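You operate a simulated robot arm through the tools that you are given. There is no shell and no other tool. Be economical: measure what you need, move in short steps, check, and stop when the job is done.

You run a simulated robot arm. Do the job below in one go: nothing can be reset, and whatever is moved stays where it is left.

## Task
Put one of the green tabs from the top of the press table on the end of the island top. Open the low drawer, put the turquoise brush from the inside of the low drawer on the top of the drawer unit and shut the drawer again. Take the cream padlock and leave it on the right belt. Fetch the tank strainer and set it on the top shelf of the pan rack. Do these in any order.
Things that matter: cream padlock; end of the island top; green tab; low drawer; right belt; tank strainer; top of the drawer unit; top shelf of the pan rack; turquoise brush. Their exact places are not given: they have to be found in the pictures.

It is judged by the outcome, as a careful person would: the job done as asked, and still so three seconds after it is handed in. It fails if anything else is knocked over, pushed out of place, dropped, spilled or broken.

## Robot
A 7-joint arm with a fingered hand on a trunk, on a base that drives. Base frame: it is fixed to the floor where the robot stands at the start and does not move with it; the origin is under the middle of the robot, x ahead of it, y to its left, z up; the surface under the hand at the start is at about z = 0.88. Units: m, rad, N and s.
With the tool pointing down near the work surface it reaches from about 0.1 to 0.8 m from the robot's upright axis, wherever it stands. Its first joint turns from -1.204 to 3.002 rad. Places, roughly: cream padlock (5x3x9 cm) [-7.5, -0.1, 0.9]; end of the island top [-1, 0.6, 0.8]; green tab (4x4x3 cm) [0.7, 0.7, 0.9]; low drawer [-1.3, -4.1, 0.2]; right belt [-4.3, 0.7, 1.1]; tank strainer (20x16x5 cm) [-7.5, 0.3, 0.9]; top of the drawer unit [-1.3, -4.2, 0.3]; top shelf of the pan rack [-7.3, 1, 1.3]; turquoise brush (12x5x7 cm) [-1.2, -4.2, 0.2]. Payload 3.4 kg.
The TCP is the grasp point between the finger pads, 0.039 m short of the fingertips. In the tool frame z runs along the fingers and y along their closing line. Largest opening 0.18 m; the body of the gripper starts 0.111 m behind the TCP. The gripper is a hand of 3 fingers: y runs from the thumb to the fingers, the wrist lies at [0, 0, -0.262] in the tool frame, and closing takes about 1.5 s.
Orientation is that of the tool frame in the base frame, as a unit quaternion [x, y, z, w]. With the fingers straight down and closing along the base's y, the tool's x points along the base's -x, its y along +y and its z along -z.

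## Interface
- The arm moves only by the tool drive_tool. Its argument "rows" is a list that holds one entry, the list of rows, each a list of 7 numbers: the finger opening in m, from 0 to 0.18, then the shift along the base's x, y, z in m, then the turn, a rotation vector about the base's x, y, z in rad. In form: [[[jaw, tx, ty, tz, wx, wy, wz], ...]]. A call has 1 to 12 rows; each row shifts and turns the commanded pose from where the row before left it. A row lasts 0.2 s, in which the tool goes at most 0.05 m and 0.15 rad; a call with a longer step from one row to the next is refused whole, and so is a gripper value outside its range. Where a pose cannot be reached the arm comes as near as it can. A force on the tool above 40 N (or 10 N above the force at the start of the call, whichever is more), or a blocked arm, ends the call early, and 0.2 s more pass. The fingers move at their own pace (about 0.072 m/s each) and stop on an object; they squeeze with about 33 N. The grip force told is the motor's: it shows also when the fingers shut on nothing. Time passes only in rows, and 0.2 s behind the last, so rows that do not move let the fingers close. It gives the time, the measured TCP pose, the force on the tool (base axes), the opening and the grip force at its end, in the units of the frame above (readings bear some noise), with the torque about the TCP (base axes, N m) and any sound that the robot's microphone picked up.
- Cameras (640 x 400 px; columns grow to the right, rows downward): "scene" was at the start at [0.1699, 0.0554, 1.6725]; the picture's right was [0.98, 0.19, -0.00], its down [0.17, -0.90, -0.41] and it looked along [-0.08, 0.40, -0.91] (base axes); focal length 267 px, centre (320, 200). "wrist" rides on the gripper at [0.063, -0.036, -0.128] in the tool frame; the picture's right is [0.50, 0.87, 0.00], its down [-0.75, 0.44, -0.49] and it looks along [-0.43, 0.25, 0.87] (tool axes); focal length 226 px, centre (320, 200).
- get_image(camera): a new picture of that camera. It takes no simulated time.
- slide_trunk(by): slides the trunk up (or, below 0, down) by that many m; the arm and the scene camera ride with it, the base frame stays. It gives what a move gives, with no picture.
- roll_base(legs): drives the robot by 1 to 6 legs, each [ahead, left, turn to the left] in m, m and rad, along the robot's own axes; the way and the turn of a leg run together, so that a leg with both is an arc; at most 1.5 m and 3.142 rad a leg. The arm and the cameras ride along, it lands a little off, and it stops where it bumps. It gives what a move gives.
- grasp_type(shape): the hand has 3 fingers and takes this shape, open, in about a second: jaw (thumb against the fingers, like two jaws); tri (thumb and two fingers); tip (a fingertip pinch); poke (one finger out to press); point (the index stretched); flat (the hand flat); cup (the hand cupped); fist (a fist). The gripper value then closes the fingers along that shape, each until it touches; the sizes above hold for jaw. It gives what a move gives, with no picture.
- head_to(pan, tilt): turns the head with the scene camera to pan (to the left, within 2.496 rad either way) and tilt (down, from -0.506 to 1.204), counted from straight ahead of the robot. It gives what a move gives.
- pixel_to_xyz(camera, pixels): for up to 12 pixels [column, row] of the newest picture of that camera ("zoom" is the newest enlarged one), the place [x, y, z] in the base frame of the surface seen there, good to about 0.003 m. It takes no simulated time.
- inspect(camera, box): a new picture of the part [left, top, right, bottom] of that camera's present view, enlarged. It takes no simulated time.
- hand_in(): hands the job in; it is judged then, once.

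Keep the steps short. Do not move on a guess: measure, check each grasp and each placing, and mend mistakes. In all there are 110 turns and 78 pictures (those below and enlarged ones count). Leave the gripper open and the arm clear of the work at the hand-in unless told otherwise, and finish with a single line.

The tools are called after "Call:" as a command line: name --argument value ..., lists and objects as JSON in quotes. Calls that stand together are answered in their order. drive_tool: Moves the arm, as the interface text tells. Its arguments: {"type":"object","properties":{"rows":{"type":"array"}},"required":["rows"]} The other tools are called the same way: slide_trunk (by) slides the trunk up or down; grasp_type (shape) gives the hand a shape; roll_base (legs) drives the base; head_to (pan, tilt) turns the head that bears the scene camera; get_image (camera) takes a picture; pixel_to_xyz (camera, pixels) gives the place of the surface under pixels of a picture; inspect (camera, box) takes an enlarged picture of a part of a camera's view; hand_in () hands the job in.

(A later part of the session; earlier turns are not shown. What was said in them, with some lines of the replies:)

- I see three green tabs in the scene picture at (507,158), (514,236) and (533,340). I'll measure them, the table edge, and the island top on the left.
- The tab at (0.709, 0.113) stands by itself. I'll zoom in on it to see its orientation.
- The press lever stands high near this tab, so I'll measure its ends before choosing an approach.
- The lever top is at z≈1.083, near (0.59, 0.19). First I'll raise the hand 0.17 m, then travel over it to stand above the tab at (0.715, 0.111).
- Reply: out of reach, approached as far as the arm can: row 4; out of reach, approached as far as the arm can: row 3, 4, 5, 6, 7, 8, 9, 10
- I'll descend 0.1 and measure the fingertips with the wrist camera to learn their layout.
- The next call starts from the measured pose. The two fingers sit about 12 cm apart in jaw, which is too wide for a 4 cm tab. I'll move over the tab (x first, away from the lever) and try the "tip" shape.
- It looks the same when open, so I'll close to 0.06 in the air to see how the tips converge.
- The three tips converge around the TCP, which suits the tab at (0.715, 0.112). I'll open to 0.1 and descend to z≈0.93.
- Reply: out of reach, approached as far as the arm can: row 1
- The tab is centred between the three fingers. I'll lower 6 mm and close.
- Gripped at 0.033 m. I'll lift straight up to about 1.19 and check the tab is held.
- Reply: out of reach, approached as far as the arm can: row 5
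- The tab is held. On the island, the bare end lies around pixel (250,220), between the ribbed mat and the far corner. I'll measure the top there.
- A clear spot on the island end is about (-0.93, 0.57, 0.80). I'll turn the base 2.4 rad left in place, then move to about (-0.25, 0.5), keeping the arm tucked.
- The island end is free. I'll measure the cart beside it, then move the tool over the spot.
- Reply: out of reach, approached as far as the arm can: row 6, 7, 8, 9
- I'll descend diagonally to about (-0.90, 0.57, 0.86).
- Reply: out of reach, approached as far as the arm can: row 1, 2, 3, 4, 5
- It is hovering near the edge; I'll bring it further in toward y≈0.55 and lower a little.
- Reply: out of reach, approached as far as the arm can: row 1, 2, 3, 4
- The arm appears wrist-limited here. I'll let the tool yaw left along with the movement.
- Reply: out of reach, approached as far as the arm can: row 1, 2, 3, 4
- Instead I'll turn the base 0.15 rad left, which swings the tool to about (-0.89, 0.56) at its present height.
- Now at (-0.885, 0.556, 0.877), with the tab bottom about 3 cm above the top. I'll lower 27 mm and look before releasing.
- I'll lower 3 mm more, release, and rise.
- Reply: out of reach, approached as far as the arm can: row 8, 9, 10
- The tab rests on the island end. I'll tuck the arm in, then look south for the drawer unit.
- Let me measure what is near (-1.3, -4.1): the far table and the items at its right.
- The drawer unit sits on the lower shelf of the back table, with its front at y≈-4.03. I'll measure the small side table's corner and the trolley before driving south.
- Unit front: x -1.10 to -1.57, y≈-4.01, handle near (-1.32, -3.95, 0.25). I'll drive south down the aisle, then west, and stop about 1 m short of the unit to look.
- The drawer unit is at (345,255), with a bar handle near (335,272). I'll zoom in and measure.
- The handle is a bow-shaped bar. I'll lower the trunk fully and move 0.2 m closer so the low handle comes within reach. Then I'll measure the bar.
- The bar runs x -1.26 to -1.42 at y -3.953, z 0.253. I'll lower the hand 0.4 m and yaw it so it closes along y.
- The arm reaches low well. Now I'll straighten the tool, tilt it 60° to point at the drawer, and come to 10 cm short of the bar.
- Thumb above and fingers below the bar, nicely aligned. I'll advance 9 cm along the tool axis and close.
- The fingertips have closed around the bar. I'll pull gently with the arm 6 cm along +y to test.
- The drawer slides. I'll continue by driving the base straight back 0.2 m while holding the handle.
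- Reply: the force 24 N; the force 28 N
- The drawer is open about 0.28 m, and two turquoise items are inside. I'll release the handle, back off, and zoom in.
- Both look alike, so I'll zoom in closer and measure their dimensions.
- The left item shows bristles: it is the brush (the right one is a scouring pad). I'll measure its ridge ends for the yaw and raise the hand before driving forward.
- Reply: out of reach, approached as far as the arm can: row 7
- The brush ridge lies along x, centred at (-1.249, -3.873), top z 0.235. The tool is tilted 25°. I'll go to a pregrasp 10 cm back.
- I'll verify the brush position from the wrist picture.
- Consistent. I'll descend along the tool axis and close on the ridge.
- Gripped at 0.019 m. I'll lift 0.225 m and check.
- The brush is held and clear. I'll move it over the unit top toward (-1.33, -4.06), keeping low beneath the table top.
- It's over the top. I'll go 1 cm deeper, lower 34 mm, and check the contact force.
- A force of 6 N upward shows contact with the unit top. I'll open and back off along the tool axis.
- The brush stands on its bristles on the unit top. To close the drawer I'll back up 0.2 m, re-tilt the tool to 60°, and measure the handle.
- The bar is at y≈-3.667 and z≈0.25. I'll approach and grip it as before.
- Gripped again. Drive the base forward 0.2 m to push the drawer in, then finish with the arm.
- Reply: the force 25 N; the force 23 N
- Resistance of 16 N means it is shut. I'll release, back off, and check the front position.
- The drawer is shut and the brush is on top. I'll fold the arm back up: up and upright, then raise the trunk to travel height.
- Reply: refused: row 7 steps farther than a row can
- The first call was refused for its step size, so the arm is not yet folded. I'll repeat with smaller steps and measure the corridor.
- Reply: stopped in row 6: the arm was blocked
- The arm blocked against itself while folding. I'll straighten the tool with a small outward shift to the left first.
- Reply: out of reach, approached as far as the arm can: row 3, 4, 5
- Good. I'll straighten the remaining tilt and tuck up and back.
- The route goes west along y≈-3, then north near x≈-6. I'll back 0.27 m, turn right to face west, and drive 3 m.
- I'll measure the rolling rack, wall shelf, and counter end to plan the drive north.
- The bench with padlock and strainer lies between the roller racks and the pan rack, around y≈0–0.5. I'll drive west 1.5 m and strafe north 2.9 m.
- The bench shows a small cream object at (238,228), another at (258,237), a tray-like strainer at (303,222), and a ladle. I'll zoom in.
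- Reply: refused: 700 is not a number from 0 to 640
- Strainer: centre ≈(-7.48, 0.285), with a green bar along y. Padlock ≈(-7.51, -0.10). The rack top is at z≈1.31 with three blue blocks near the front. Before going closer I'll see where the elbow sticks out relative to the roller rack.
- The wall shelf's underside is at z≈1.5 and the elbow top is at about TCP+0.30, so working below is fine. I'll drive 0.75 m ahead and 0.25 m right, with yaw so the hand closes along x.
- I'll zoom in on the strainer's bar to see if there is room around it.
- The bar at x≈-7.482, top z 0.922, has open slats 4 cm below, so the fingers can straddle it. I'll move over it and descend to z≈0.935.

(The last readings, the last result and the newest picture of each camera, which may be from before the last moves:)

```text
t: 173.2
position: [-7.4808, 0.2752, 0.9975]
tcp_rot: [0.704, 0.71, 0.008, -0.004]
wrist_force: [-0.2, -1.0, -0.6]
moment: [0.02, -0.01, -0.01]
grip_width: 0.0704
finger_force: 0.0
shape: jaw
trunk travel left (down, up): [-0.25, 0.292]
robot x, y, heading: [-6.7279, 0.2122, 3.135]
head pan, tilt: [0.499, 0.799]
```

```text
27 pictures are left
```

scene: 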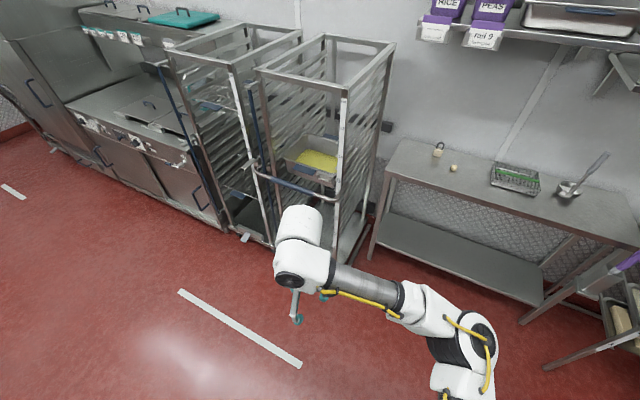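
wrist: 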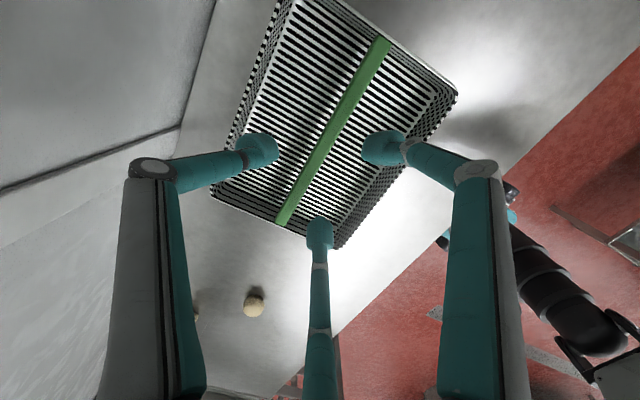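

Aligned; I'll shift 1 cm in +y, lower 6 cm, and close.

Call:
drive_tool --rows '[[[0.06, -0.001, 0.011, 0, 0, 0, 0], [0.06, 0, 0, -0.035, 0, 0, 0], [0.06, 0, 0, -0.027, 0, 0, 0], [0.0, 0, 0, 0, 0, 0, 0], [0.0, 0, 0, 0, 0, 0, 0], [0.0, 0, 0, 0, 0, 0, 0], [0.0, 0, 0, 0, 0, 0, 0], [0.0, 0, 0, 0, 0, 0, 0]]]'

Call:
get_image --camera "wrist"

```text
t: 174.9
position: [-7.4825, 0.2921, 0.9344]
tcp_rot: [0.704, 0.71, 0.007, -0.002]
wrist_force: [0.4, 0.3, -1.0]
moment: [0.01, -0.01, 0.01]
grip_width: 0.0058
finger_force: 32.9
shape: jaw
trunk travel left (down, up): [-0.25, 0.292]
robot x, y, heading: [-6.7276, 0.2107, 3.131]
head pan, tilt: [0.499, 0.799]
```

```text
26 pictures are left
```

wrist: 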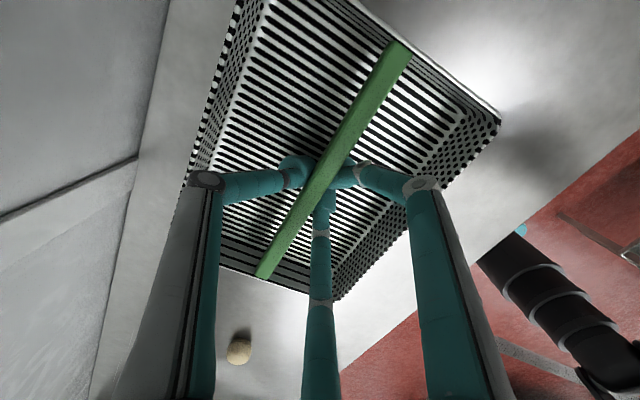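

The fingers are hooked round the bar. I'll lift 11 cm, then draw back 0.3 m from under the wall shelf.

Call:
drive_tool --rows '[[[0.0, 0, 0, 0.02, 0, 0, 0], [0.0, 0, 0, 0.03, 0, 0, 0], [0.0, 0, 0, 0.03, 0, 0, 0], [0.0, 0, 0, 0.03, 0, 0, 0], [0.0, 0.03, 0, 0, 0, 0, 0], [0.0, 0.045, 0, 0, 0, 0, 0], [0.0, 0.045, 0, 0, 0, 0, 0], [0.0, 0.045, 0, 0, 0, 0, 0], [0.0, 0.045, 0, 0, 0, 0, 0], [0.0, 0.045, 0, 0, 0, 0, 0], [0.0, 0.03, 0, 0, 0, 0, 0]]]'

Call:
get_image --camera "wrist"

```text
t: 177.3
position: [-7.1938, 0.2934, 1.0464]
tcp_rot: [0.705, 0.71, 0.006, -0.001]
wrist_force: [-0.5, 0.3, -1.3]
moment: [0.01, 0.01, 0.03]
grip_width: 0.004
finger_force: 33.6
shape: jaw
trunk travel left (down, up): [-0.25, 0.292]
robot x, y, heading: [-6.7279, 0.2115, 3.141]
head pan, tilt: [0.499, 0.799]
```

```text
25 pictures are left
```

wrist: 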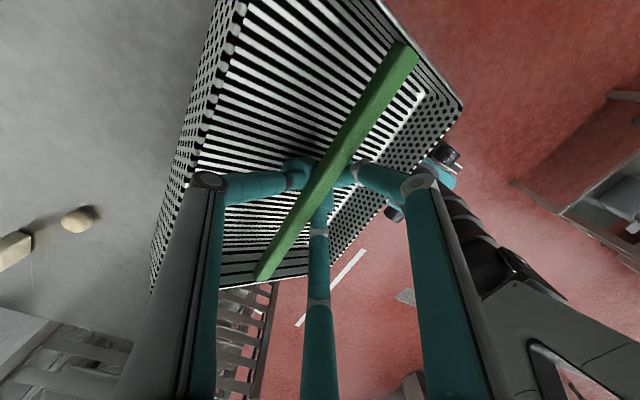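

The strainer is held. I'll back up 0.15 m, then raise the trunk 0.29 m, then strafe right toward the pan rack front.

Call:
roll_base --legs '[[-0.15, 0, 0]]'

Call:
slide_trunk --by 0.29

Call:
drive_tool --rows '[[[0.0, 0, 0, 0.03, 0, 0, 0], [0.0, 0, 0, 0.03, 0, 0, 0], [0.0, 0, 0, 0.03, 0, 0, 0], [0.0, 0, 0, 0.03, 0, 0, 0]]]'

Call:
head_to --pan -0.7 --tilt 0.6

Call:
get_image --camera "scene"

```text
t: 178.7
position: [-7.042, 0.2907, 1.0468]
tcp_rot: [0.704, 0.71, 0.005, -0.002]
wrist_force: [-0.5, 0.0, -0.8]
moment: [-0.01, 0.01, -0.01]
grip_width: 0.004
finger_force: 33.2
shape: jaw
trunk travel left (down, up): [-0.25, 0.292]
robot x, y, heading: [-6.5759, 0.2084, 3.134]
head pan, tilt: [0.499, 0.799]
```

```text
t: 181.7
position: [-7.0406, 0.2887, 1.337]
tcp_rot: [0.704, 0.71, 0.006, -0.004]
wrist_force: [-0.4, -0.2, -1.1]
moment: [-0.02, -0.01, -0.03]
grip_width: 0.0042
finger_force: 32.6
shape: jaw
trunk travel left (down, up): [-0.54, 0.002]
robot x, y, heading: [-6.5764, 0.2101, 3.139]
head pan, tilt: [0.499, 0.799]
```

```text
t: 182.7
position: [-7.039, 0.2879, 1.4579]
tcp_rot: [0.704, 0.71, 0.006, -0.004]
wrist_force: [0.6, 0.0, -1.2]
moment: [0.01, 0.0, 0.01]
grip_width: 0.0042
finger_force: 32.7
shape: jaw
trunk travel left (down, up): [-0.54, 0.002]
robot x, y, heading: [-6.5768, 0.2101, 3.133]
head pan, tilt: [0.499, 0.799]
```

```text
t: 184.1
position: [-7.04, 0.2874, 1.457]
tcp_rot: [0.704, 0.71, 0.006, -0.004]
wrist_force: [0.3, -0.2, -2.1]
moment: [0.01, -0.07, 0.01]
grip_width: 0.0039
finger_force: 33.1
shape: jaw
trunk travel left (down, up): [-0.54, 0.002]
robot x, y, heading: [-6.5768, 0.2075, 3.134]
head pan, tilt: [-0.7, 0.6]
```

```text
24 pictures are left
```

scene: 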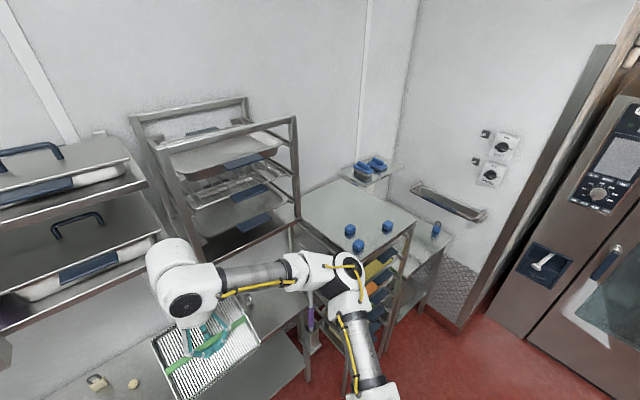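

Call:
pixel_to_xyz --camera "scene" --pixels '[[296, 120], [298, 215], [180, 195], [155, 145], [300, 260], [335, 265], [350, 300], [175, 250], [165, 290], [388, 220], [408, 228], [225, 330]]'

```text
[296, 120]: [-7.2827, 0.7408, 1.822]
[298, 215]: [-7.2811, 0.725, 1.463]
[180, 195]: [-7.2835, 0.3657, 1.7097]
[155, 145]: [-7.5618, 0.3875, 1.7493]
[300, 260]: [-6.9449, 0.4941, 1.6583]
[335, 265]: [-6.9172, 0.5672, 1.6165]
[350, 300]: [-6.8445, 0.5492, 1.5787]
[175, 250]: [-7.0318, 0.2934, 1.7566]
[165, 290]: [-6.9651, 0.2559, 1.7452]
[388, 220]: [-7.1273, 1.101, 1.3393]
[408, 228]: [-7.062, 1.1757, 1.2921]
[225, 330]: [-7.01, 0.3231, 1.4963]
```

The wire rack front is at x -7.283, clear of the arm. I'll strafe right 0.75 m; the strainer's bottom at about 1.40 clears the blocks at 1.34.

Call:
roll_base --legs '[[0, -0.75, 0]]'

Call:
drive_tool --rows '[[[0.0, -0.04, 0, 0, 0, 0, 0], [0.0, -0.04, 0, 0, 0, 0, 0], [0.0, -0.04, 0, 0, 0, 0, 0], [0.0, -0.04, 0, 0, 0, 0, 0], [0.0, -0.04, 0, 0, 0, 0, 0]]]'

Call:
get_image --camera "scene"

```text
t: 188.1
position: [-7.0342, 1.0288, 1.4578]
tcp_rot: [0.704, 0.71, 0.01, -0.007]
wrist_force: [0.0, 0.1, -1.5]
moment: [0.03, 0.02, 0.0]
grip_width: 0.0043
finger_force: 33.1
shape: jaw
trunk travel left (down, up): [-0.54, 0.002]
robot x, y, heading: [-6.5736, 0.9584, 3.136]
head pan, tilt: [-0.7, 0.6]
```

```text
t: 189.3
position: [-7.2319, 1.0466, 1.4582]
tcp_rot: [0.704, 0.71, 0.006, -0.003]
wrist_force: [0.2, -0.4, -1.9]
moment: [-0.04, -0.03, -0.01]
grip_width: 0.0041
finger_force: 32.9
shape: jaw
trunk travel left (down, up): [-0.54, 0.002]
robot x, y, heading: [-6.5718, 0.9628, 3.137]
head pan, tilt: [-0.7, 0.6]
```

```text
23 pictures are left
```

scene: 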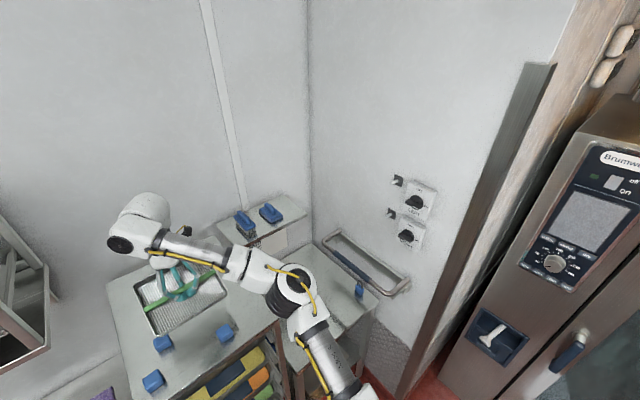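

I'll roll ahead 0.13 m so the strainer comes over the free back part of the shelf.

Call:
roll_base --legs '[[0.13, 0, 0]]'

Call:
drive_tool --rows '[[[0.0, -0.03, -0.01, 0, 0, 0, 0], [0.0, 0, 0, -0.02, 0, 0, 0], [0.0, 0, 0, -0.02, 0, 0, 0], [0.0, 0, 0, -0.02, 0, 0, 0]]]'

Call:
get_image --camera "wrist"

Call:
inspect --camera "scene" --box '[60, 180, 300, 330]'

```text
t: 190.6
position: [-7.3565, 1.0344, 1.4602]
tcp_rot: [0.704, 0.71, 0.007, -0.006]
wrist_force: [0.1, 0.0, -1.6]
moment: [0.01, -0.03, 0.02]
grip_width: 0.0041
finger_force: 32.4
shape: jaw
trunk travel left (down, up): [-0.54, 0.002]
robot x, y, heading: [-6.7048, 0.963, 3.134]
head pan, tilt: [-0.7, 0.6]
```

```text
t: 191.6
position: [-7.384, 1.0201, 1.4024]
tcp_rot: [0.704, 0.71, 0.007, -0.008]
wrist_force: [-0.1, 0.2, -1.7]
moment: [0.04, -0.01, -0.01]
grip_width: 0.0041
finger_force: 33.1
shape: jaw
trunk travel left (down, up): [-0.54, 0.002]
robot x, y, heading: [-6.6987, 0.9607, 3.134]
head pan, tilt: [-0.7, 0.6]
```

```text
22 pictures are left
```

wrist: 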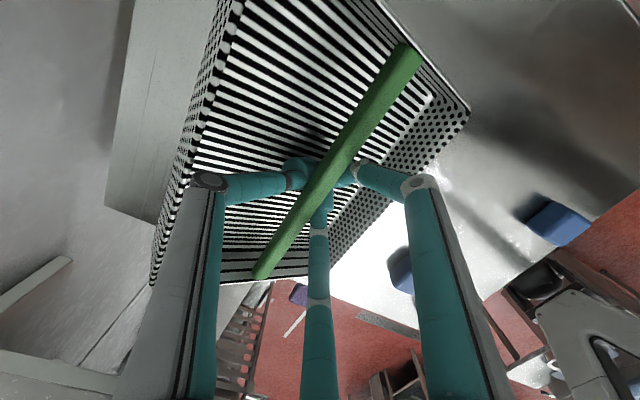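

```text
2.67 times, centred on (180, 255) of scene
```

zoom: 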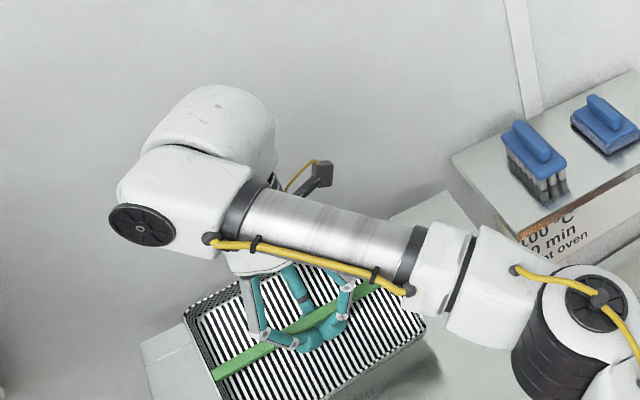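

The strainer may hang slightly tilted; I'll measure its rim corners and the blocks.

Call:
pixel_to_xyz --camera "wrist" --pixels '[[237, 12], [155, 275], [466, 108], [390, 12], [400, 265], [335, 265], [545, 215], [120, 205], [210, 120], [180, 200], [430, 130], [270, 265]]'

```text
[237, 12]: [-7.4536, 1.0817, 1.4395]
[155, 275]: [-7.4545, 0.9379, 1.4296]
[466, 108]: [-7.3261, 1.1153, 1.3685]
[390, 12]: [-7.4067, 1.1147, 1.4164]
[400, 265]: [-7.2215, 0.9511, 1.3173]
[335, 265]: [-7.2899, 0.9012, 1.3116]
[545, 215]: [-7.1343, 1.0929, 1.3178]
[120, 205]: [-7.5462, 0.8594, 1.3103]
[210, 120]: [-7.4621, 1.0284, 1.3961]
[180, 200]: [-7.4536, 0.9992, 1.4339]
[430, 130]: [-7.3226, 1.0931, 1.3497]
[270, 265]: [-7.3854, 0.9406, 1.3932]
```

The strainer hangs about 27° tilted, east edge low. I'll lower in small steps so the shelf contact levels it about the bar.

Call:
drive_tool --rows '[[[0.0, 0, 0, -0.007, 0, 0, 0], [0.0, 0, 0, -0.007, 0, 0, 0], [0.0, 0, 0, -0.007, 0, 0, 0], [0.0, 0, 0, -0.007, 0, 0, 0], [0.0, 0, 0, -0.005, 0, 0, 0]]]'

Call:
get_image --camera "wrist"

Call:
pixel_to_xyz --camera "wrist" --pixels '[[237, 12], [180, 200], [466, 108], [430, 130]]'

```text
t: 192.8
position: [-7.3836, 1.0164, 1.3699]
tcp_rot: [0.703, 0.711, 0.009, -0.008]
wrist_force: [-0.6, 0.1, -1.8]
moment: [0.01, -0.01, -0.05]
grip_width: 0.0043
finger_force: 32.7
shape: jaw
trunk travel left (down, up): [-0.54, 0.002]
robot x, y, heading: [-6.7002, 0.96, 3.136]
head pan, tilt: [-0.7, 0.6]
```

```text
20 pictures are left
```

wrist: 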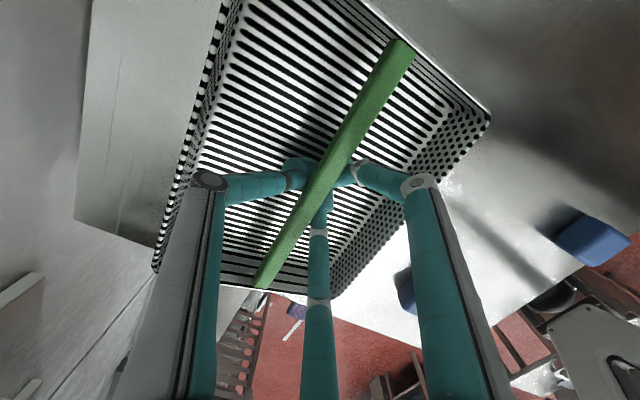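

```text
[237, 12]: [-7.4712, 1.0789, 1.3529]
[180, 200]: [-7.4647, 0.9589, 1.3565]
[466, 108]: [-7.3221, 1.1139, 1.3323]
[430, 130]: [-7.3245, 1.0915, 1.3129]
```

It is levelling as hoped (rims now 1.355 / 1.335). I'll go 6 mm lower, then release and rise.

Call:
drive_tool --rows '[[[0.0, 0, 0, -0.004, 0, 0, 0], [0.0, 0, 0, -0.004, 0, 0, 0], [0.0, 0, 0, 0, 0, 0, 0]]]'

Call:
drive_tool --rows '[[[0.03, 0, 0, 0, 0, 0, 0], [0.06, 0, 0, 0, 0, 0, 0], [0.06, 0, 0, 0, 0, 0, 0], [0.06, 0, 0, 0, 0, 0, 0], [0.06, 0, 0, 0, 0, 0, 0], [0.06, 0, 0, 0.02, 0, 0, 0], [0.06, 0, 0, 0.03, 0, 0, 0], [0.06, 0, 0, 0.04, 0, 0, 0], [0.06, 0.02, 0, 0.03, 0, 0, 0]]]'

Call:
get_image --camera "wrist"

```text
t: 193.6
position: [-7.3836, 1.0184, 1.3612]
tcp_rot: [0.704, 0.71, 0.008, -0.007]
wrist_force: [-0.1, -0.2, -0.6]
moment: [-0.01, -0.03, 0.0]
grip_width: 0.0041
finger_force: 33.3
shape: jaw
trunk travel left (down, up): [-0.54, 0.002]
robot x, y, heading: [-6.7005, 0.964, 3.133]
head pan, tilt: [-0.7, 0.6]
```

```text
t: 195.6
position: [-7.3639, 1.0202, 1.4845]
tcp_rot: [0.704, 0.71, 0.006, -0.008]
wrist_force: [-0.2, 1.0, 0.1]
moment: [-0.03, 0.02, 0.01]
grip_width: 0.0595
finger_force: 0.0
shape: jaw
trunk travel left (down, up): [-0.54, 0.002]
robot x, y, heading: [-6.6995, 0.9612, 3.135]
head pan, tilt: [-0.7, 0.6]
```

```text
19 pictures are left
```

wrist: 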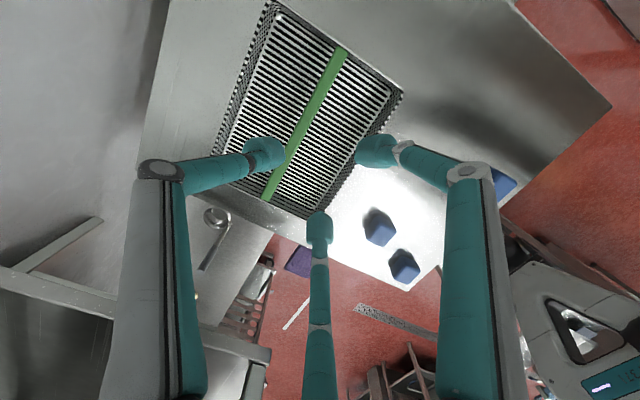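

The strainer sits flat on the top shelf and the blocks are untouched. I'll retract, strafe left 1.05 m to the padlock, and lower the trunk.

Call:
drive_tool --rows '[[[0.07, 0.045, 0, 0, 0, 0, 0], [0.07, 0.045, 0, 0, 0, 0, 0], [0.07, 0.045, 0, 0, 0, 0, 0], [0.07, 0.045, 0, 0, 0, 0, 0], [0.07, 0.045, 0, 0, 0, 0, 0], [0.07, 0.045, 0, 0, 0, 0, 0], [0.07, 0.045, 0, 0, 0, 0, 0]]]'

Call:
roll_base --legs '[[-0.05, 0, 0], [0, 1.07, 0]]'

Call:
slide_trunk --by -0.29

Call:
get_image --camera "wrist"

```text
t: 197.2
position: [-7.0453, 1.0217, 1.4806]
tcp_rot: [0.704, 0.71, 0.006, -0.007]
wrist_force: [0.1, -0.2, 0.5]
moment: [0.02, 0.04, 0.02]
grip_width: 0.0695
finger_force: 0.0
shape: jaw
trunk travel left (down, up): [-0.54, 0.002]
robot x, y, heading: [-6.6993, 0.9611, 3.131]
head pan, tilt: [-0.7, 0.6]
```

```text
t: 203.2
position: [-7.0101, -0.0448, 1.4814]
tcp_rot: [0.705, 0.709, 0.007, -0.008]
wrist_force: [0.0, 0.2, -0.2]
moment: [0.01, -0.01, 0.0]
grip_width: 0.0696
finger_force: 0.1
shape: jaw
trunk travel left (down, up): [-0.54, 0.002]
robot x, y, heading: [-6.6606, -0.109, 3.13]
head pan, tilt: [-0.7, 0.6]
```

```text
t: 206.1
position: [-7.0087, -0.0428, 1.1908]
tcp_rot: [0.705, 0.709, 0.006, -0.009]
wrist_force: [0.3, -0.1, -0.8]
moment: [-0.01, -0.01, -0.04]
grip_width: 0.0695
finger_force: 0.0
shape: jaw
trunk travel left (down, up): [-0.25, 0.292]
robot x, y, heading: [-6.6642, -0.1019, 3.126]
head pan, tilt: [-0.7, 0.6]
```

```text
18 pictures are left
```

wrist: 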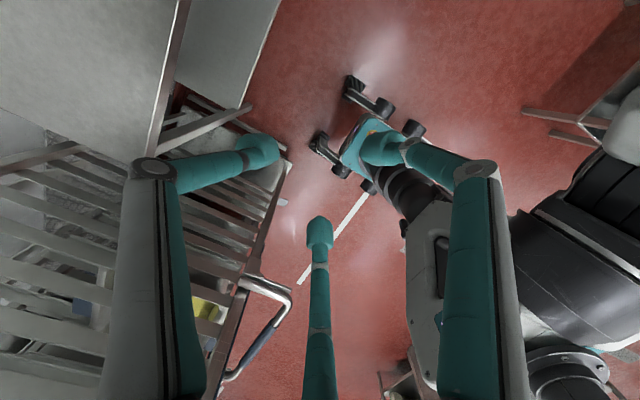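

Now I'll roll ahead 7 cm, lower to 1.07, and reach toward the padlock, stopping short to look.

Call:
roll_base --legs '[[0.07, 0, 0]]'

Call:
drive_tool --rows '[[[0.09, -0.02, 0, -0.04, 0, 0, 0], [0.09, -0.02, 0, -0.04, 0, 0, 0], [0.09, -0.03, -0.01, -0.035, 0, 0, 0], [0.09, -0.044, -0.01, 0, 0, 0, 0], [0.09, -0.044, -0.01, 0, 0, 0, 0], [0.09, -0.044, -0.01, 0, 0, 0, 0], [0.09, -0.044, 0, 0, 0, 0, 0], [0.09, -0.044, 0, 0, 0, 0, 0]]]'

Call:
get_image --camera "wrist"

```text
t: 207.2
position: [-7.0786, -0.0462, 1.1909]
tcp_rot: [0.706, 0.708, 0.008, -0.008]
wrist_force: [-0.3, 0.0, -0.1]
moment: [0.01, -0.06, 0.0]
grip_width: 0.0695
finger_force: 0.1
shape: jaw
trunk travel left (down, up): [-0.25, 0.292]
robot x, y, heading: [-6.7321, -0.0983, 3.122]
head pan, tilt: [-0.7, 0.6]
```

```text
t: 208.9
position: [-7.3689, -0.0878, 1.0756]
tcp_rot: [0.706, 0.708, 0.009, -0.009]
wrist_force: [-0.6, -0.2, 0.1]
moment: [-0.03, 0.0, 0.0]
grip_width: 0.0893
finger_force: 0.2
shape: jaw
trunk travel left (down, up): [-0.25, 0.292]
robot x, y, heading: [-6.7334, -0.106, 3.124]
head pan, tilt: [-0.7, 0.6]
```

```text
17 pictures are left
```

wrist: 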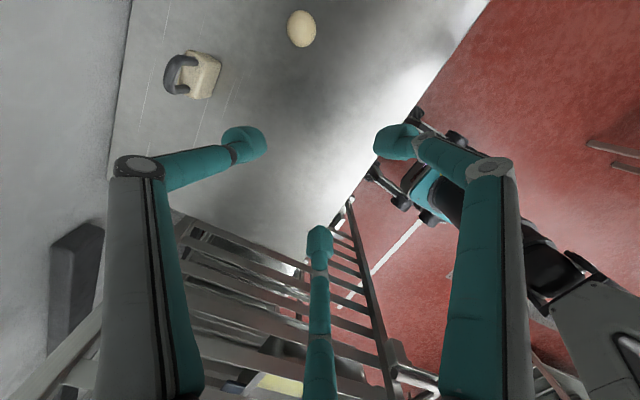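

Call:
inspect --camera "wrist" --box '[140, 30, 260, 120]'

Call:
pixel_to_xyz --camera "wrist" --pixels '[[180, 62], [170, 85], [178, 70], [205, 55], [220, 68], [205, 96], [190, 97], [195, 75], [301, 28], [203, 75]]'

```text
4.44 times, centred on (200, 75) of wrist
```

zoom: 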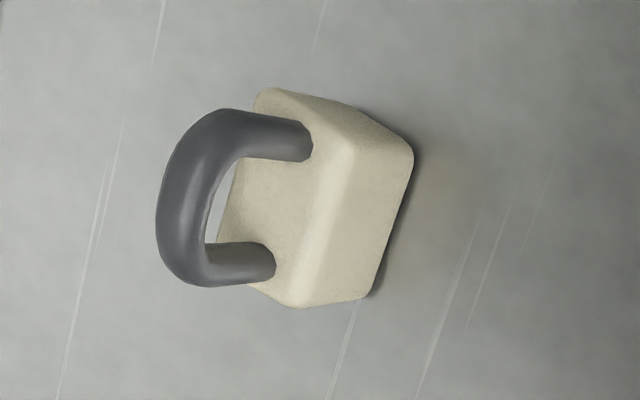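

```text
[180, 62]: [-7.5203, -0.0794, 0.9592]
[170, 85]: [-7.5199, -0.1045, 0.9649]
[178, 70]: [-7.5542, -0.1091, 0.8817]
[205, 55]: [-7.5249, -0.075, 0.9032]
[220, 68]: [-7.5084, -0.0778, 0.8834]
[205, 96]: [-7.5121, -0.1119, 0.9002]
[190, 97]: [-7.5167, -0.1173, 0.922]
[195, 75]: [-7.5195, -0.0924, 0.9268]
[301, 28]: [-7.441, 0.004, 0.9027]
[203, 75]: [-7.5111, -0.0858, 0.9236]
```

Padlock body: x -7.51 to -7.54, centre (-7.525, -0.093), body top 0.927, shackle to 0.967. The wall is at -7.62, so I'll tilt the tool 20° to keep the hand clear of it, then go to a pregrasp.

Call:
drive_tool --rows '[[[0.08, -0.036, -0.002, -0.016, 0, 0.117, 0], [0.08, -0.036, -0.002, -0.016, 0, 0.117, 0], [0.08, -0.037, -0.002, -0.016, 0, 0.117, 0]]]'

Call:
get_image --camera "wrist"

```text
t: 209.8
position: [-7.4769, -0.0934, 1.0279]
tcp_rot: [0.696, 0.696, -0.116, -0.134]
wrist_force: [0.5, 0.8, -0.4]
moment: [0.01, -0.05, 0.02]
grip_width: 0.0802
finger_force: 0.1
shape: jaw
trunk travel left (down, up): [-0.25, 0.292]
robot x, y, heading: [-6.7348, -0.1087, 3.128]
head pan, tilt: [-0.7, 0.6]
```

```text
15 pictures are left
```

wrist: 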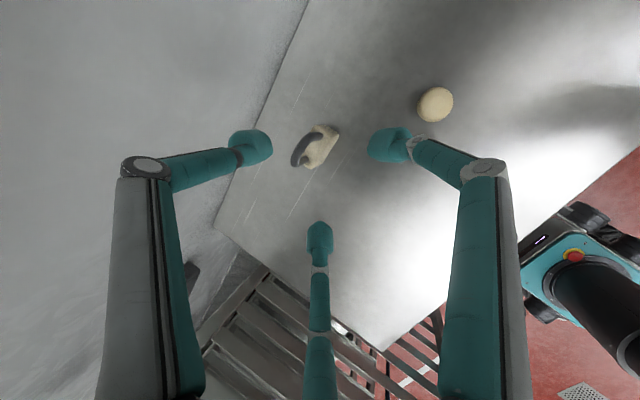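

The padlock lies between the fingers, and the ball is clear by about 2 cm. I'll advance along the tool axis and close.

Call:
drive_tool --rows '[[[0.08, -0.0115, 0, -0.032, 0, 0, 0], [0.08, -0.0115, 0, -0.032, 0, 0, 0], [0.08, -0.0115, 0, -0.031, 0, 0, 0], [0.0, 0, 0, 0, 0, 0, 0], [0.0, 0, 0, 0, 0, 0, 0], [0.0, 0, 0, 0, 0, 0, 0], [0.0, 0, 0, 0, 0, 0, 0], [0.0, 0, 0, 0, 0, 0, 0]]]'

Call:
get_image --camera "wrist"

```text
t: 211.6
position: [-7.5087, -0.0938, 0.9347]
tcp_rot: [0.697, 0.695, -0.117, -0.134]
wrist_force: [1.1, -0.5, 3.1]
moment: [0.03, -0.05, -0.02]
grip_width: 0.0247
finger_force: 33.1
shape: jaw
trunk travel left (down, up): [-0.25, 0.292]
robot x, y, heading: [-6.7343, -0.1074, 3.126]
head pan, tilt: [-0.7, 0.6]
```

```text
14 pictures are left
```

wrist: 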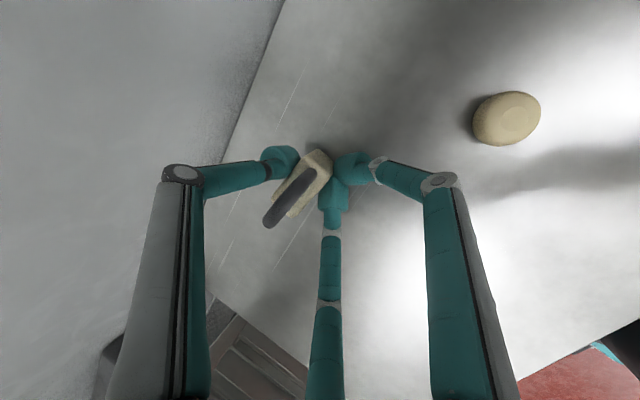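

Gripped at 0.025 m. I'll lift 12 cm, draw back, and check the hold.

Call:
drive_tool --rows '[[[0.0, 0, 0, 0.02, 0, 0, 0], [0.0, 0, 0, 0.035, 0, 0, 0], [0.0, 0, 0, 0.035, 0, 0, 0], [0.0, 0, 0, 0.03, 0, 0, 0], [0.0, 0.04, 0, 0, 0, 0, 0], [0.0, 0.045, 0, 0, 0, 0, 0], [0.0, 0.045, 0, 0, 0, 0, 0], [0.0, 0.045, 0, 0, 0, 0, 0], [0.0, 0.045, 0, 0.01, 0, 0, 0], [0.0, 0.045, 0, 0.01, 0, 0, 0], [0.0, 0.045, 0, 0.02, 0, 0, 0], [0.0, 0.045, 0, 0.02, 0, 0, 0]]]'

Call:
get_image --camera "wrist"

Call:
pixel_to_xyz --camera "wrist" --pixels '[[270, 220], [300, 185], [318, 158], [295, 205], [305, 175]]'

```text
t: 214.2
position: [-7.1517, -0.0937, 1.1141]
tcp_rot: [0.697, 0.695, -0.116, -0.135]
wrist_force: [0.1, -0.1, -1.0]
moment: [0.03, 0.0, 0.01]
grip_width: 0.0226
finger_force: 33.5
shape: jaw
trunk travel left (down, up): [-0.25, 0.292]
robot x, y, heading: [-6.7319, -0.105, 3.132]
head pan, tilt: [-0.7, 0.6]
```

```text
13 pictures are left
```

wrist: 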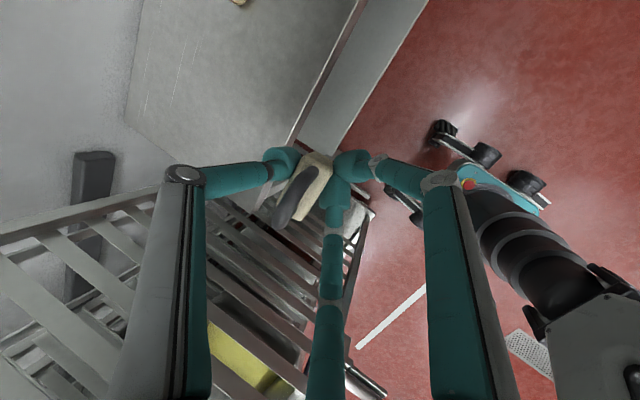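

```text
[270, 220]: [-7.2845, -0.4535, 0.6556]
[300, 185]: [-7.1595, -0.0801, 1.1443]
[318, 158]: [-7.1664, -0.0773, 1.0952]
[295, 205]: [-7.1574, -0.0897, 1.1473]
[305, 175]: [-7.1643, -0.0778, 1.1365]
```

Held firmly. I'll back away from the bench 0.35 m and look toward the belt to the east.

Call:
roll_base --legs '[[-0.35, 0, 0]]'

Call:
head_to --pan -2.49 --tilt 0.35

Call:
get_image --camera "scene"

```text
t: 216.4
position: [-6.8031, -0.0989, 1.1142]
tcp_rot: [0.696, 0.696, -0.117, -0.134]
wrist_force: [0.4, 0.1, -0.8]
moment: [0.01, 0.0, 0.03]
grip_width: 0.0227
finger_force: 32.6
shape: jaw
trunk travel left (down, up): [-0.25, 0.292]
robot x, y, heading: [-6.3838, -0.1097, 3.13]
head pan, tilt: [-0.7, 0.6]
```

```text
t: 218.2
position: [-6.8018, -0.1012, 1.1147]
tcp_rot: [0.696, 0.696, -0.116, -0.134]
wrist_force: [-0.5, -0.2, -0.3]
moment: [0.0, -0.02, -0.01]
grip_width: 0.0228
finger_force: 33.4
shape: jaw
trunk travel left (down, up): [-0.25, 0.292]
robot x, y, heading: [-6.3821, -0.1108, 3.124]
head pan, tilt: [-2.491, 0.351]
```

```text
12 pictures are left
```

scene: 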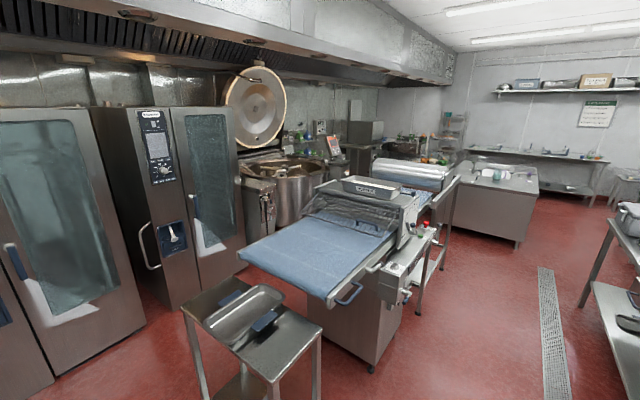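

It's a dough sheeter with a near (west) belt and a far (east) belt. I'll measure both, along with the side stands.

Call:
pixel_to_xyz --camera "scene" --pixels '[[320, 250], [245, 255], [350, 290], [385, 240], [300, 215], [405, 170], [430, 178], [460, 180], [375, 180], [375, 370], [415, 235], [315, 320]]'

Call:
inspect --camera "scene" --box '[300, 130, 500, 260]'

```text
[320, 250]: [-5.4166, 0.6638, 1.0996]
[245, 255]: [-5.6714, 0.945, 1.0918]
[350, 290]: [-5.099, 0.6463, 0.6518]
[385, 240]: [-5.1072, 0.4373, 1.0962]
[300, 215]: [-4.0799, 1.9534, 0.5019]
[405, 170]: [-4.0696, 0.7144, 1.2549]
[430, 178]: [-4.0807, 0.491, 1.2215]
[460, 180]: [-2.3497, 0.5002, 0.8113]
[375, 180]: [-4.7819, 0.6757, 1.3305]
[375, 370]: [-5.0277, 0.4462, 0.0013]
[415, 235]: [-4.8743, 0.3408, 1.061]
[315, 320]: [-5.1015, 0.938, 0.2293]
```

```text
3.08 times, centred on (400, 195) of scene
```

zoom: 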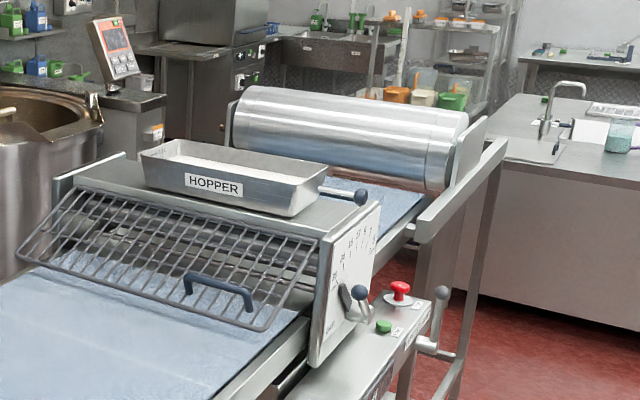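

The right (east) belt is between the sheeter head and the steel drum. I'll check the obstacles on the south side and the belt extents before driving.

Call:
pixel_to_xyz --camera "scene" --pixels '[[580, 303], [608, 385], [615, 225], [400, 315], [420, 310]]'

Call:
pixel_to_xyz --camera "zoom" --pixels '[[395, 210], [370, 200], [410, 225], [475, 130], [440, 215], [435, 190], [500, 150], [365, 195], [380, 240], [250, 95]]'

```text
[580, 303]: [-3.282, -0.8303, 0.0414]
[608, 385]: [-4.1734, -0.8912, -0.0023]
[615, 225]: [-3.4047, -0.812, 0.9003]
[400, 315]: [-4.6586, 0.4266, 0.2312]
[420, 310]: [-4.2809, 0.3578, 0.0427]
```

```text
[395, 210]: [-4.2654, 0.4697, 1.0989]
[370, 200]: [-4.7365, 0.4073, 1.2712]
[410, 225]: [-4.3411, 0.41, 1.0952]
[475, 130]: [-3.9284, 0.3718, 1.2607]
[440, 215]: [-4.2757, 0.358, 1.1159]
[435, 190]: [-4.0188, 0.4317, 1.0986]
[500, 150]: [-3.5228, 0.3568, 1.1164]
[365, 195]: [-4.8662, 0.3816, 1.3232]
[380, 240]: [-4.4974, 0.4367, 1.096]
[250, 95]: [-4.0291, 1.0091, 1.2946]
```

Right belt: z≈1.098, free between x -4.7 and -4.12, south edge y≈0.40. I'll turn right 2.3 rad and drive to about (-4.5, -0.3).

Call:
roll_base --legs '[[0, 0, -2.3], [0.57, -0.755, 0], [0.57, -0.755, 0]]'

Call:
head_to --pan 0.7 --tilt 0.6

Call:
get_image --camera "scene"

```text
t: 233.2
position: [-4.2067, -0.0098, 1.1142]
tcp_rot: [0.921, -0.346, 0.077, -0.161]
wrist_force: [0.1, -0.6, -0.6]
moment: [-0.09, -0.01, -0.01]
grip_width: 0.0223
finger_force: 32.8
shape: jaw
trunk travel left (down, up): [-0.25, 0.292]
robot x, y, heading: [-4.4836, -0.3172, 0.836]
head pan, tilt: [-2.491, 0.351]
```

```text
t: 236.0
position: [-4.2093, -0.0116, 1.1152]
tcp_rot: [0.921, -0.346, 0.076, -0.162]
wrist_force: [0.5, -0.4, -0.3]
moment: [-0.02, 0.02, 0.03]
grip_width: 0.0218
finger_force: 33.2
shape: jaw
trunk travel left (down, up): [-0.25, 0.292]
robot x, y, heading: [-4.4831, -0.324, 0.834]
head pan, tilt: [0.7, 0.6]
```

```text
10 pictures are left
```

scene: 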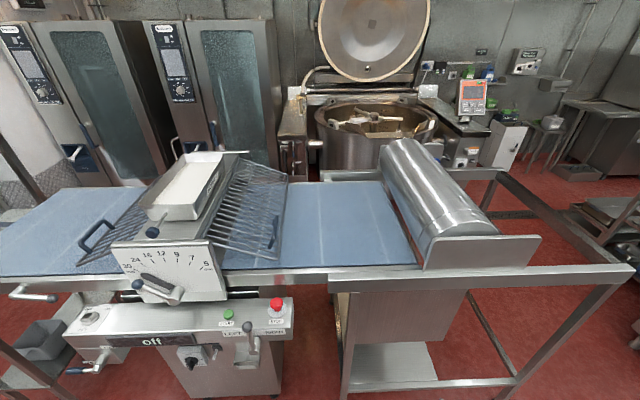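

The right belt is clear (pixels 285–410, 185–265). I'll measure the target area and raise the trunk 0.15 m.

Call:
pixel_to_xyz --camera "scene" --pixels '[[345, 230], [345, 262], [290, 240], [405, 240], [287, 180], [278, 230], [420, 220], [432, 255], [345, 274], [360, 190]]'

Call:
slide_trunk --by 0.15

```text
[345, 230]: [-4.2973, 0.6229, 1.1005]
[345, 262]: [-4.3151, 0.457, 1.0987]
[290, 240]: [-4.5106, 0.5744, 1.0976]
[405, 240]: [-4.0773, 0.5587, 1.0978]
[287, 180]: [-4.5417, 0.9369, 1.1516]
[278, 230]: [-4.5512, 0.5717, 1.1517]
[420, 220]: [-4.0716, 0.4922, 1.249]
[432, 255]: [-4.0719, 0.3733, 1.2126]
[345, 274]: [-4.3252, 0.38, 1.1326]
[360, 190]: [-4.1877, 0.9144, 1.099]
```

```text
t: 237.7
position: [-4.2077, -0.0112, 1.2664]
tcp_rot: [0.921, -0.346, 0.076, -0.161]
wrist_force: [-0.5, 0.3, -0.7]
moment: [-0.03, 0.01, -0.04]
grip_width: 0.0222
finger_force: 33.5
shape: jaw
trunk travel left (down, up): [-0.4, 0.142]
robot x, y, heading: [-4.4862, -0.317, 0.839]
head pan, tilt: [0.7, 0.6]
```

Free belt centre ≈(-4.31, 0.55). I'll bring the base forward-left a little, then move the arm over the belt.

Call:
roll_base --legs '[[0.167, 0.217, 0]]'

Call:
drive_tool --rows '[[[0.0, -0.008, 0.04, 0, 0, 0, 0], [0.0, -0.008, 0.04, 0, 0, 0, 0], [0.0, -0.008, 0.04, 0, 0, 0, 0], [0.0, -0.008, 0.04, 0, 0, 0, 0], [0.0, -0.008, 0.04, 0, 0, 0, 0], [0.0, -0.008, 0.04, 0, 0, 0, 0], [0.0, -0.008, 0.03, 0, 0, 0, 0]]]'

Call:
get_image --camera "scene"

```text
t: 239.6
position: [-4.2466, 0.243, 1.2657]
tcp_rot: [0.919, -0.351, 0.071, -0.164]
wrist_force: [-0.3, 0.1, -0.4]
moment: [0.0, 0.0, 0.03]
grip_width: 0.0221
finger_force: 33.0
shape: jaw
trunk travel left (down, up): [-0.4, 0.142]
robot x, y, heading: [-4.5399, -0.0565, 0.827]
head pan, tilt: [0.7, 0.6]
```

```text
t: 241.2
position: [-4.3109, 0.52, 1.2666]
tcp_rot: [0.919, -0.35, 0.078, -0.163]
wrist_force: [-0.9, 0.1, -0.2]
moment: [-0.01, 0.04, 0.01]
grip_width: 0.0223
finger_force: 33.0
shape: jaw
trunk travel left (down, up): [-0.4, 0.142]
robot x, y, heading: [-4.5377, -0.0582, 0.828]
head pan, tilt: [0.7, 0.6]
```

```text
9 pictures are left
```

scene: 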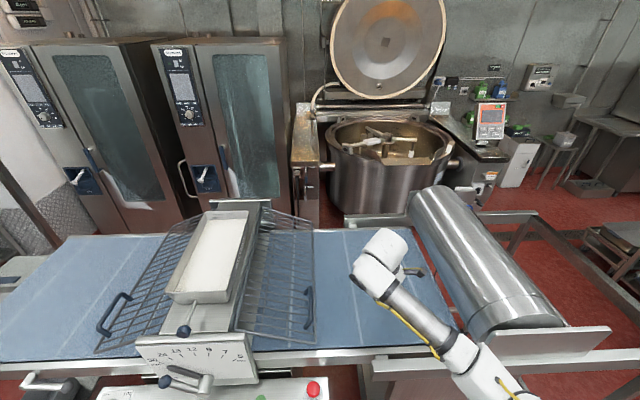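

The hand is over the free belt. I'll check the forearm clearance to the drum's end plate before lowering.

Call:
pixel_to_xyz --camera "scene" --pixels '[[430, 325], [470, 350], [490, 380], [480, 370], [495, 350], [510, 340], [375, 275], [450, 345]]'

Call:
get_image --camera "wrist"

```text
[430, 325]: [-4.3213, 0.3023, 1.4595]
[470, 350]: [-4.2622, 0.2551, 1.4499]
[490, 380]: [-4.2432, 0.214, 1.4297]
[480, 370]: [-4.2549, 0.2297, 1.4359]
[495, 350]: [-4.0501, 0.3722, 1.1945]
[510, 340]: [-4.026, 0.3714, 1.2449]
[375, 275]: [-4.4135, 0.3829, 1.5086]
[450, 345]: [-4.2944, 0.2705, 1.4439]
```

```text
8 pictures are left
```

wrist: 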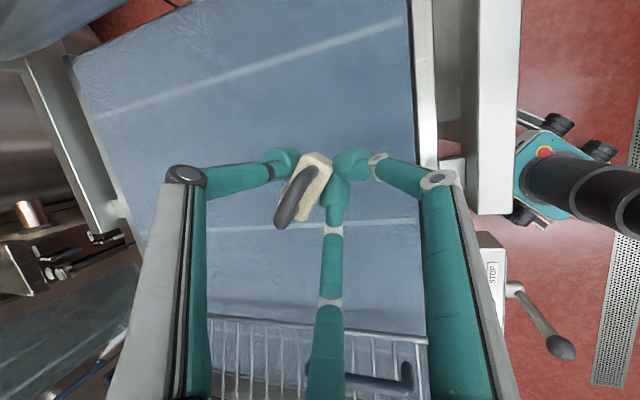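

Clearance to the plate is about 0.15 m. I'll shift 2 cm north and lower to just above the belt.

Call:
drive_tool --rows '[[[0.0, 0, 0.02, -0.02, 0, 0, 0], [0.0, 0, 0, -0.03, 0, 0, 0], [0.0, 0, 0, -0.03, 0, 0, 0], [0.0, 0, 0, -0.02, 0, 0, 0]]]'

Call:
drive_tool --rows '[[[0.0, 0, 0, -0.006, 0, 0, 0], [0.0, 0, 0, -0.004, 0, 0, 0], [0.0, 0, 0, 0, 0, 0, 0]]]'

Call:
get_image --camera "wrist"

```text
t: 242.2
position: [-4.307, 0.5328, 1.1654]
tcp_rot: [0.919, -0.352, 0.074, -0.163]
wrist_force: [-0.1, 0.5, -1.2]
moment: [-0.02, 0.06, 0.02]
grip_width: 0.0218
finger_force: 32.9
shape: jaw
trunk travel left (down, up): [-0.4, 0.142]
robot x, y, heading: [-4.5378, -0.0543, 0.831]
head pan, tilt: [0.7, 0.6]
```

```text
t: 243.0
position: [-4.3094, 0.5383, 1.1562]
tcp_rot: [0.919, -0.351, 0.075, -0.162]
wrist_force: [-0.3, 0.2, -0.5]
moment: [0.0, 0.03, -0.02]
grip_width: 0.0218
finger_force: 32.5
shape: jaw
trunk travel left (down, up): [-0.4, 0.142]
robot x, y, heading: [-4.5346, -0.0527, 0.827]
head pan, tilt: [0.7, 0.6]
```

```text
7 pictures are left
```

wrist: 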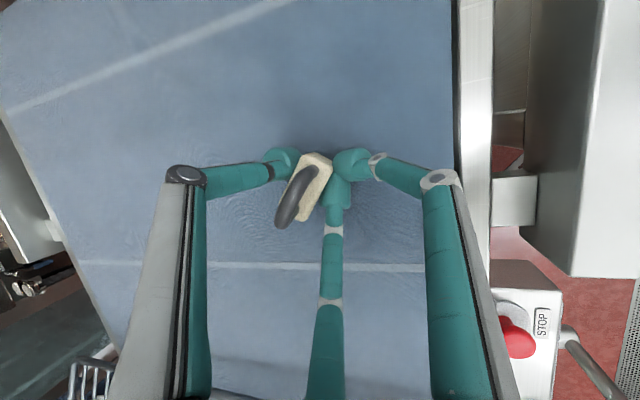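

No contact yet. I'll lower in 3 mm steps.

Call:
drive_tool --rows '[[[0.0, 0, 0, -0.003, 0, 0, 0], [0.0, 0, 0, -0.002, 0, 0, 0], [0.0, 0, 0, 0, 0, 0, 0]]]'

```text
t: 243.8
position: [-4.3134, 0.5406, 1.153]
tcp_rot: [0.919, -0.351, 0.078, -0.165]
wrist_force: [3.2, 4.8, 14.4]
moment: [0.15, -0.4, 0.19]
grip_width: 0.0177
finger_force: 32.5
shape: jaw
trunk travel left (down, up): [-0.4, 0.142]
robot x, y, heading: [-4.5353, -0.0598, 0.83]
head pan, tilt: [0.7, 0.6]
```

Contact (14 N up). I'll ease up 1 mm, open slowly, and look before rising.

Call:
drive_tool --rows '[[[0.0, 0, 0, 0.001, 0, 0, 0], [0.03, 0, 0, 0, 0, 0, 0], [0.045, 0, 0, 0, 0, 0, 0], [0.06, 0, 0, 0, 0, 0, 0], [0.08, 0, 0, 0, 0, 0, 0], [0.08, 0, 0, 0, 0, 0, 0]]]'

Call:
get_image --camera "wrist"

```text
t: 245.2
position: [-4.3126, 0.5393, 1.1516]
tcp_rot: [0.919, -0.35, 0.077, -0.163]
wrist_force: [-0.4, 0.3, 0.4]
moment: [0.04, 0.01, 0.05]
grip_width: 0.079
finger_force: 0.0
shape: jaw
trunk travel left (down, up): [-0.4, 0.142]
robot x, y, heading: [-4.5364, -0.0559, 0.834]
head pan, tilt: [0.7, 0.6]
```

```text
6 pictures are left
```

wrist: 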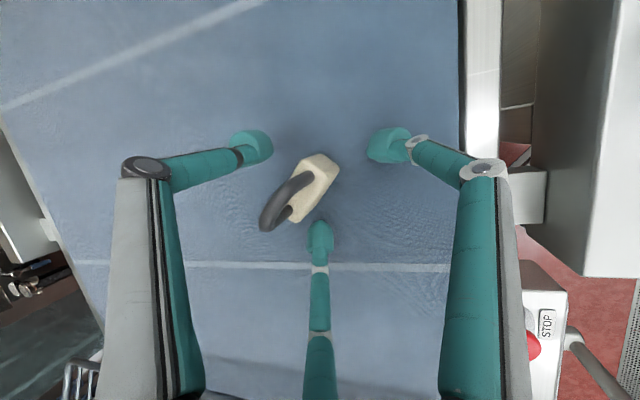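

The padlock is standing free on the belt. I'll back out along the tool axis and up.

Call:
drive_tool --rows '[[[0.09, -0.0077, -0.0074, 0.028, 0, 0, 0], [0.09, -0.0077, -0.0074, 0.028, 0, 0, 0], [0.09, -0.0077, -0.0074, 0.028, 0, 0, 0], [0.09, -0.0077, -0.0074, 0.028, 0, 0, 0], [0.09, 0, -0.04, 0.02, 0, 0, 0], [0.09, 0, -0.045, 0, 0, 0, 0], [0.09, 0, -0.045, 0, 0, 0, 0], [0.09, 0, -0.045, 0, 0, 0, 0], [0.09, 0, -0.045, 0, 0, 0, 0]]]'

Call:
get_image --camera "scene"

```text
t: 247.2
position: [-4.3436, 0.2869, 1.2834]
tcp_rot: [0.919, -0.35, 0.077, -0.162]
wrist_force: [0.2, -0.3, 0.2]
moment: [0.04, 0.02, 0.02]
grip_width: 0.0896
finger_force: 0.0
shape: jaw
trunk travel left (down, up): [-0.4, 0.142]
robot x, y, heading: [-4.5391, -0.0546, 0.827]
head pan, tilt: [0.7, 0.6]
```

```text
5 pictures are left
```

scene: 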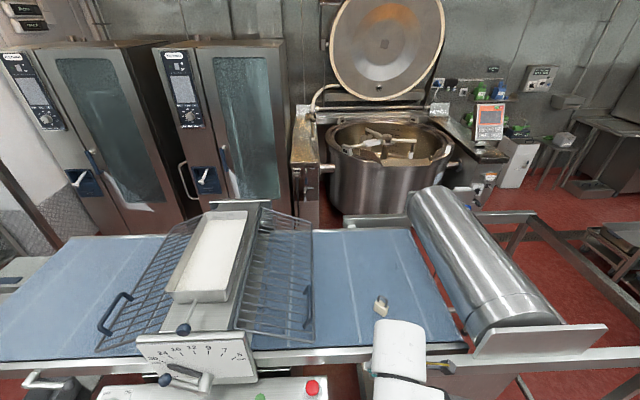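

The padlock rests at (381,306) on the right belt. I'll back the base 0.35 m so the arm is clear of the machine, and take a last close look.

Call:
roll_base --legs '[[-0.2, -0.22, 0]]'

Call:
inspect --camera "scene" --box '[280, 180, 440, 280]'

```text
t: 249.3
position: [-4.3365, 0.0072, 1.2821]
tcp_rot: [0.92, -0.349, 0.085, -0.16]
wrist_force: [-0.4, -0.4, -0.3]
moment: [0.06, -0.09, 0.0]
grip_width: 0.0895
finger_force: 0.0
shape: jaw
trunk travel left (down, up): [-0.4, 0.142]
robot x, y, heading: [-4.5162, -0.3511, 0.829]
head pan, tilt: [0.7, 0.6]
```

```text
4.00 times, centred on (360, 230) of scene
```

zoom: 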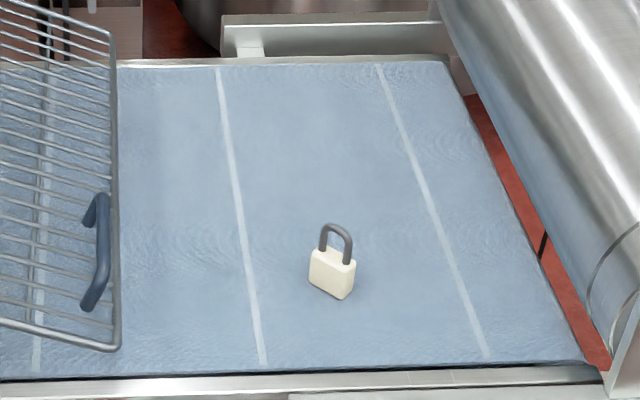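

The padlock stands upright on the right belt, the gripper is open, and the arm is clear. All four jobs are done, so I'm handing in.

Call:
hand_in

```text
The job is handed in.
```

All four jobs are done and handed in: a green tab is on the island end, the turquoise brush is on the drawer unit with the low drawer shut, the tank strainer is on the pan rack's top shelf, and the cream padlock is on the right belt.
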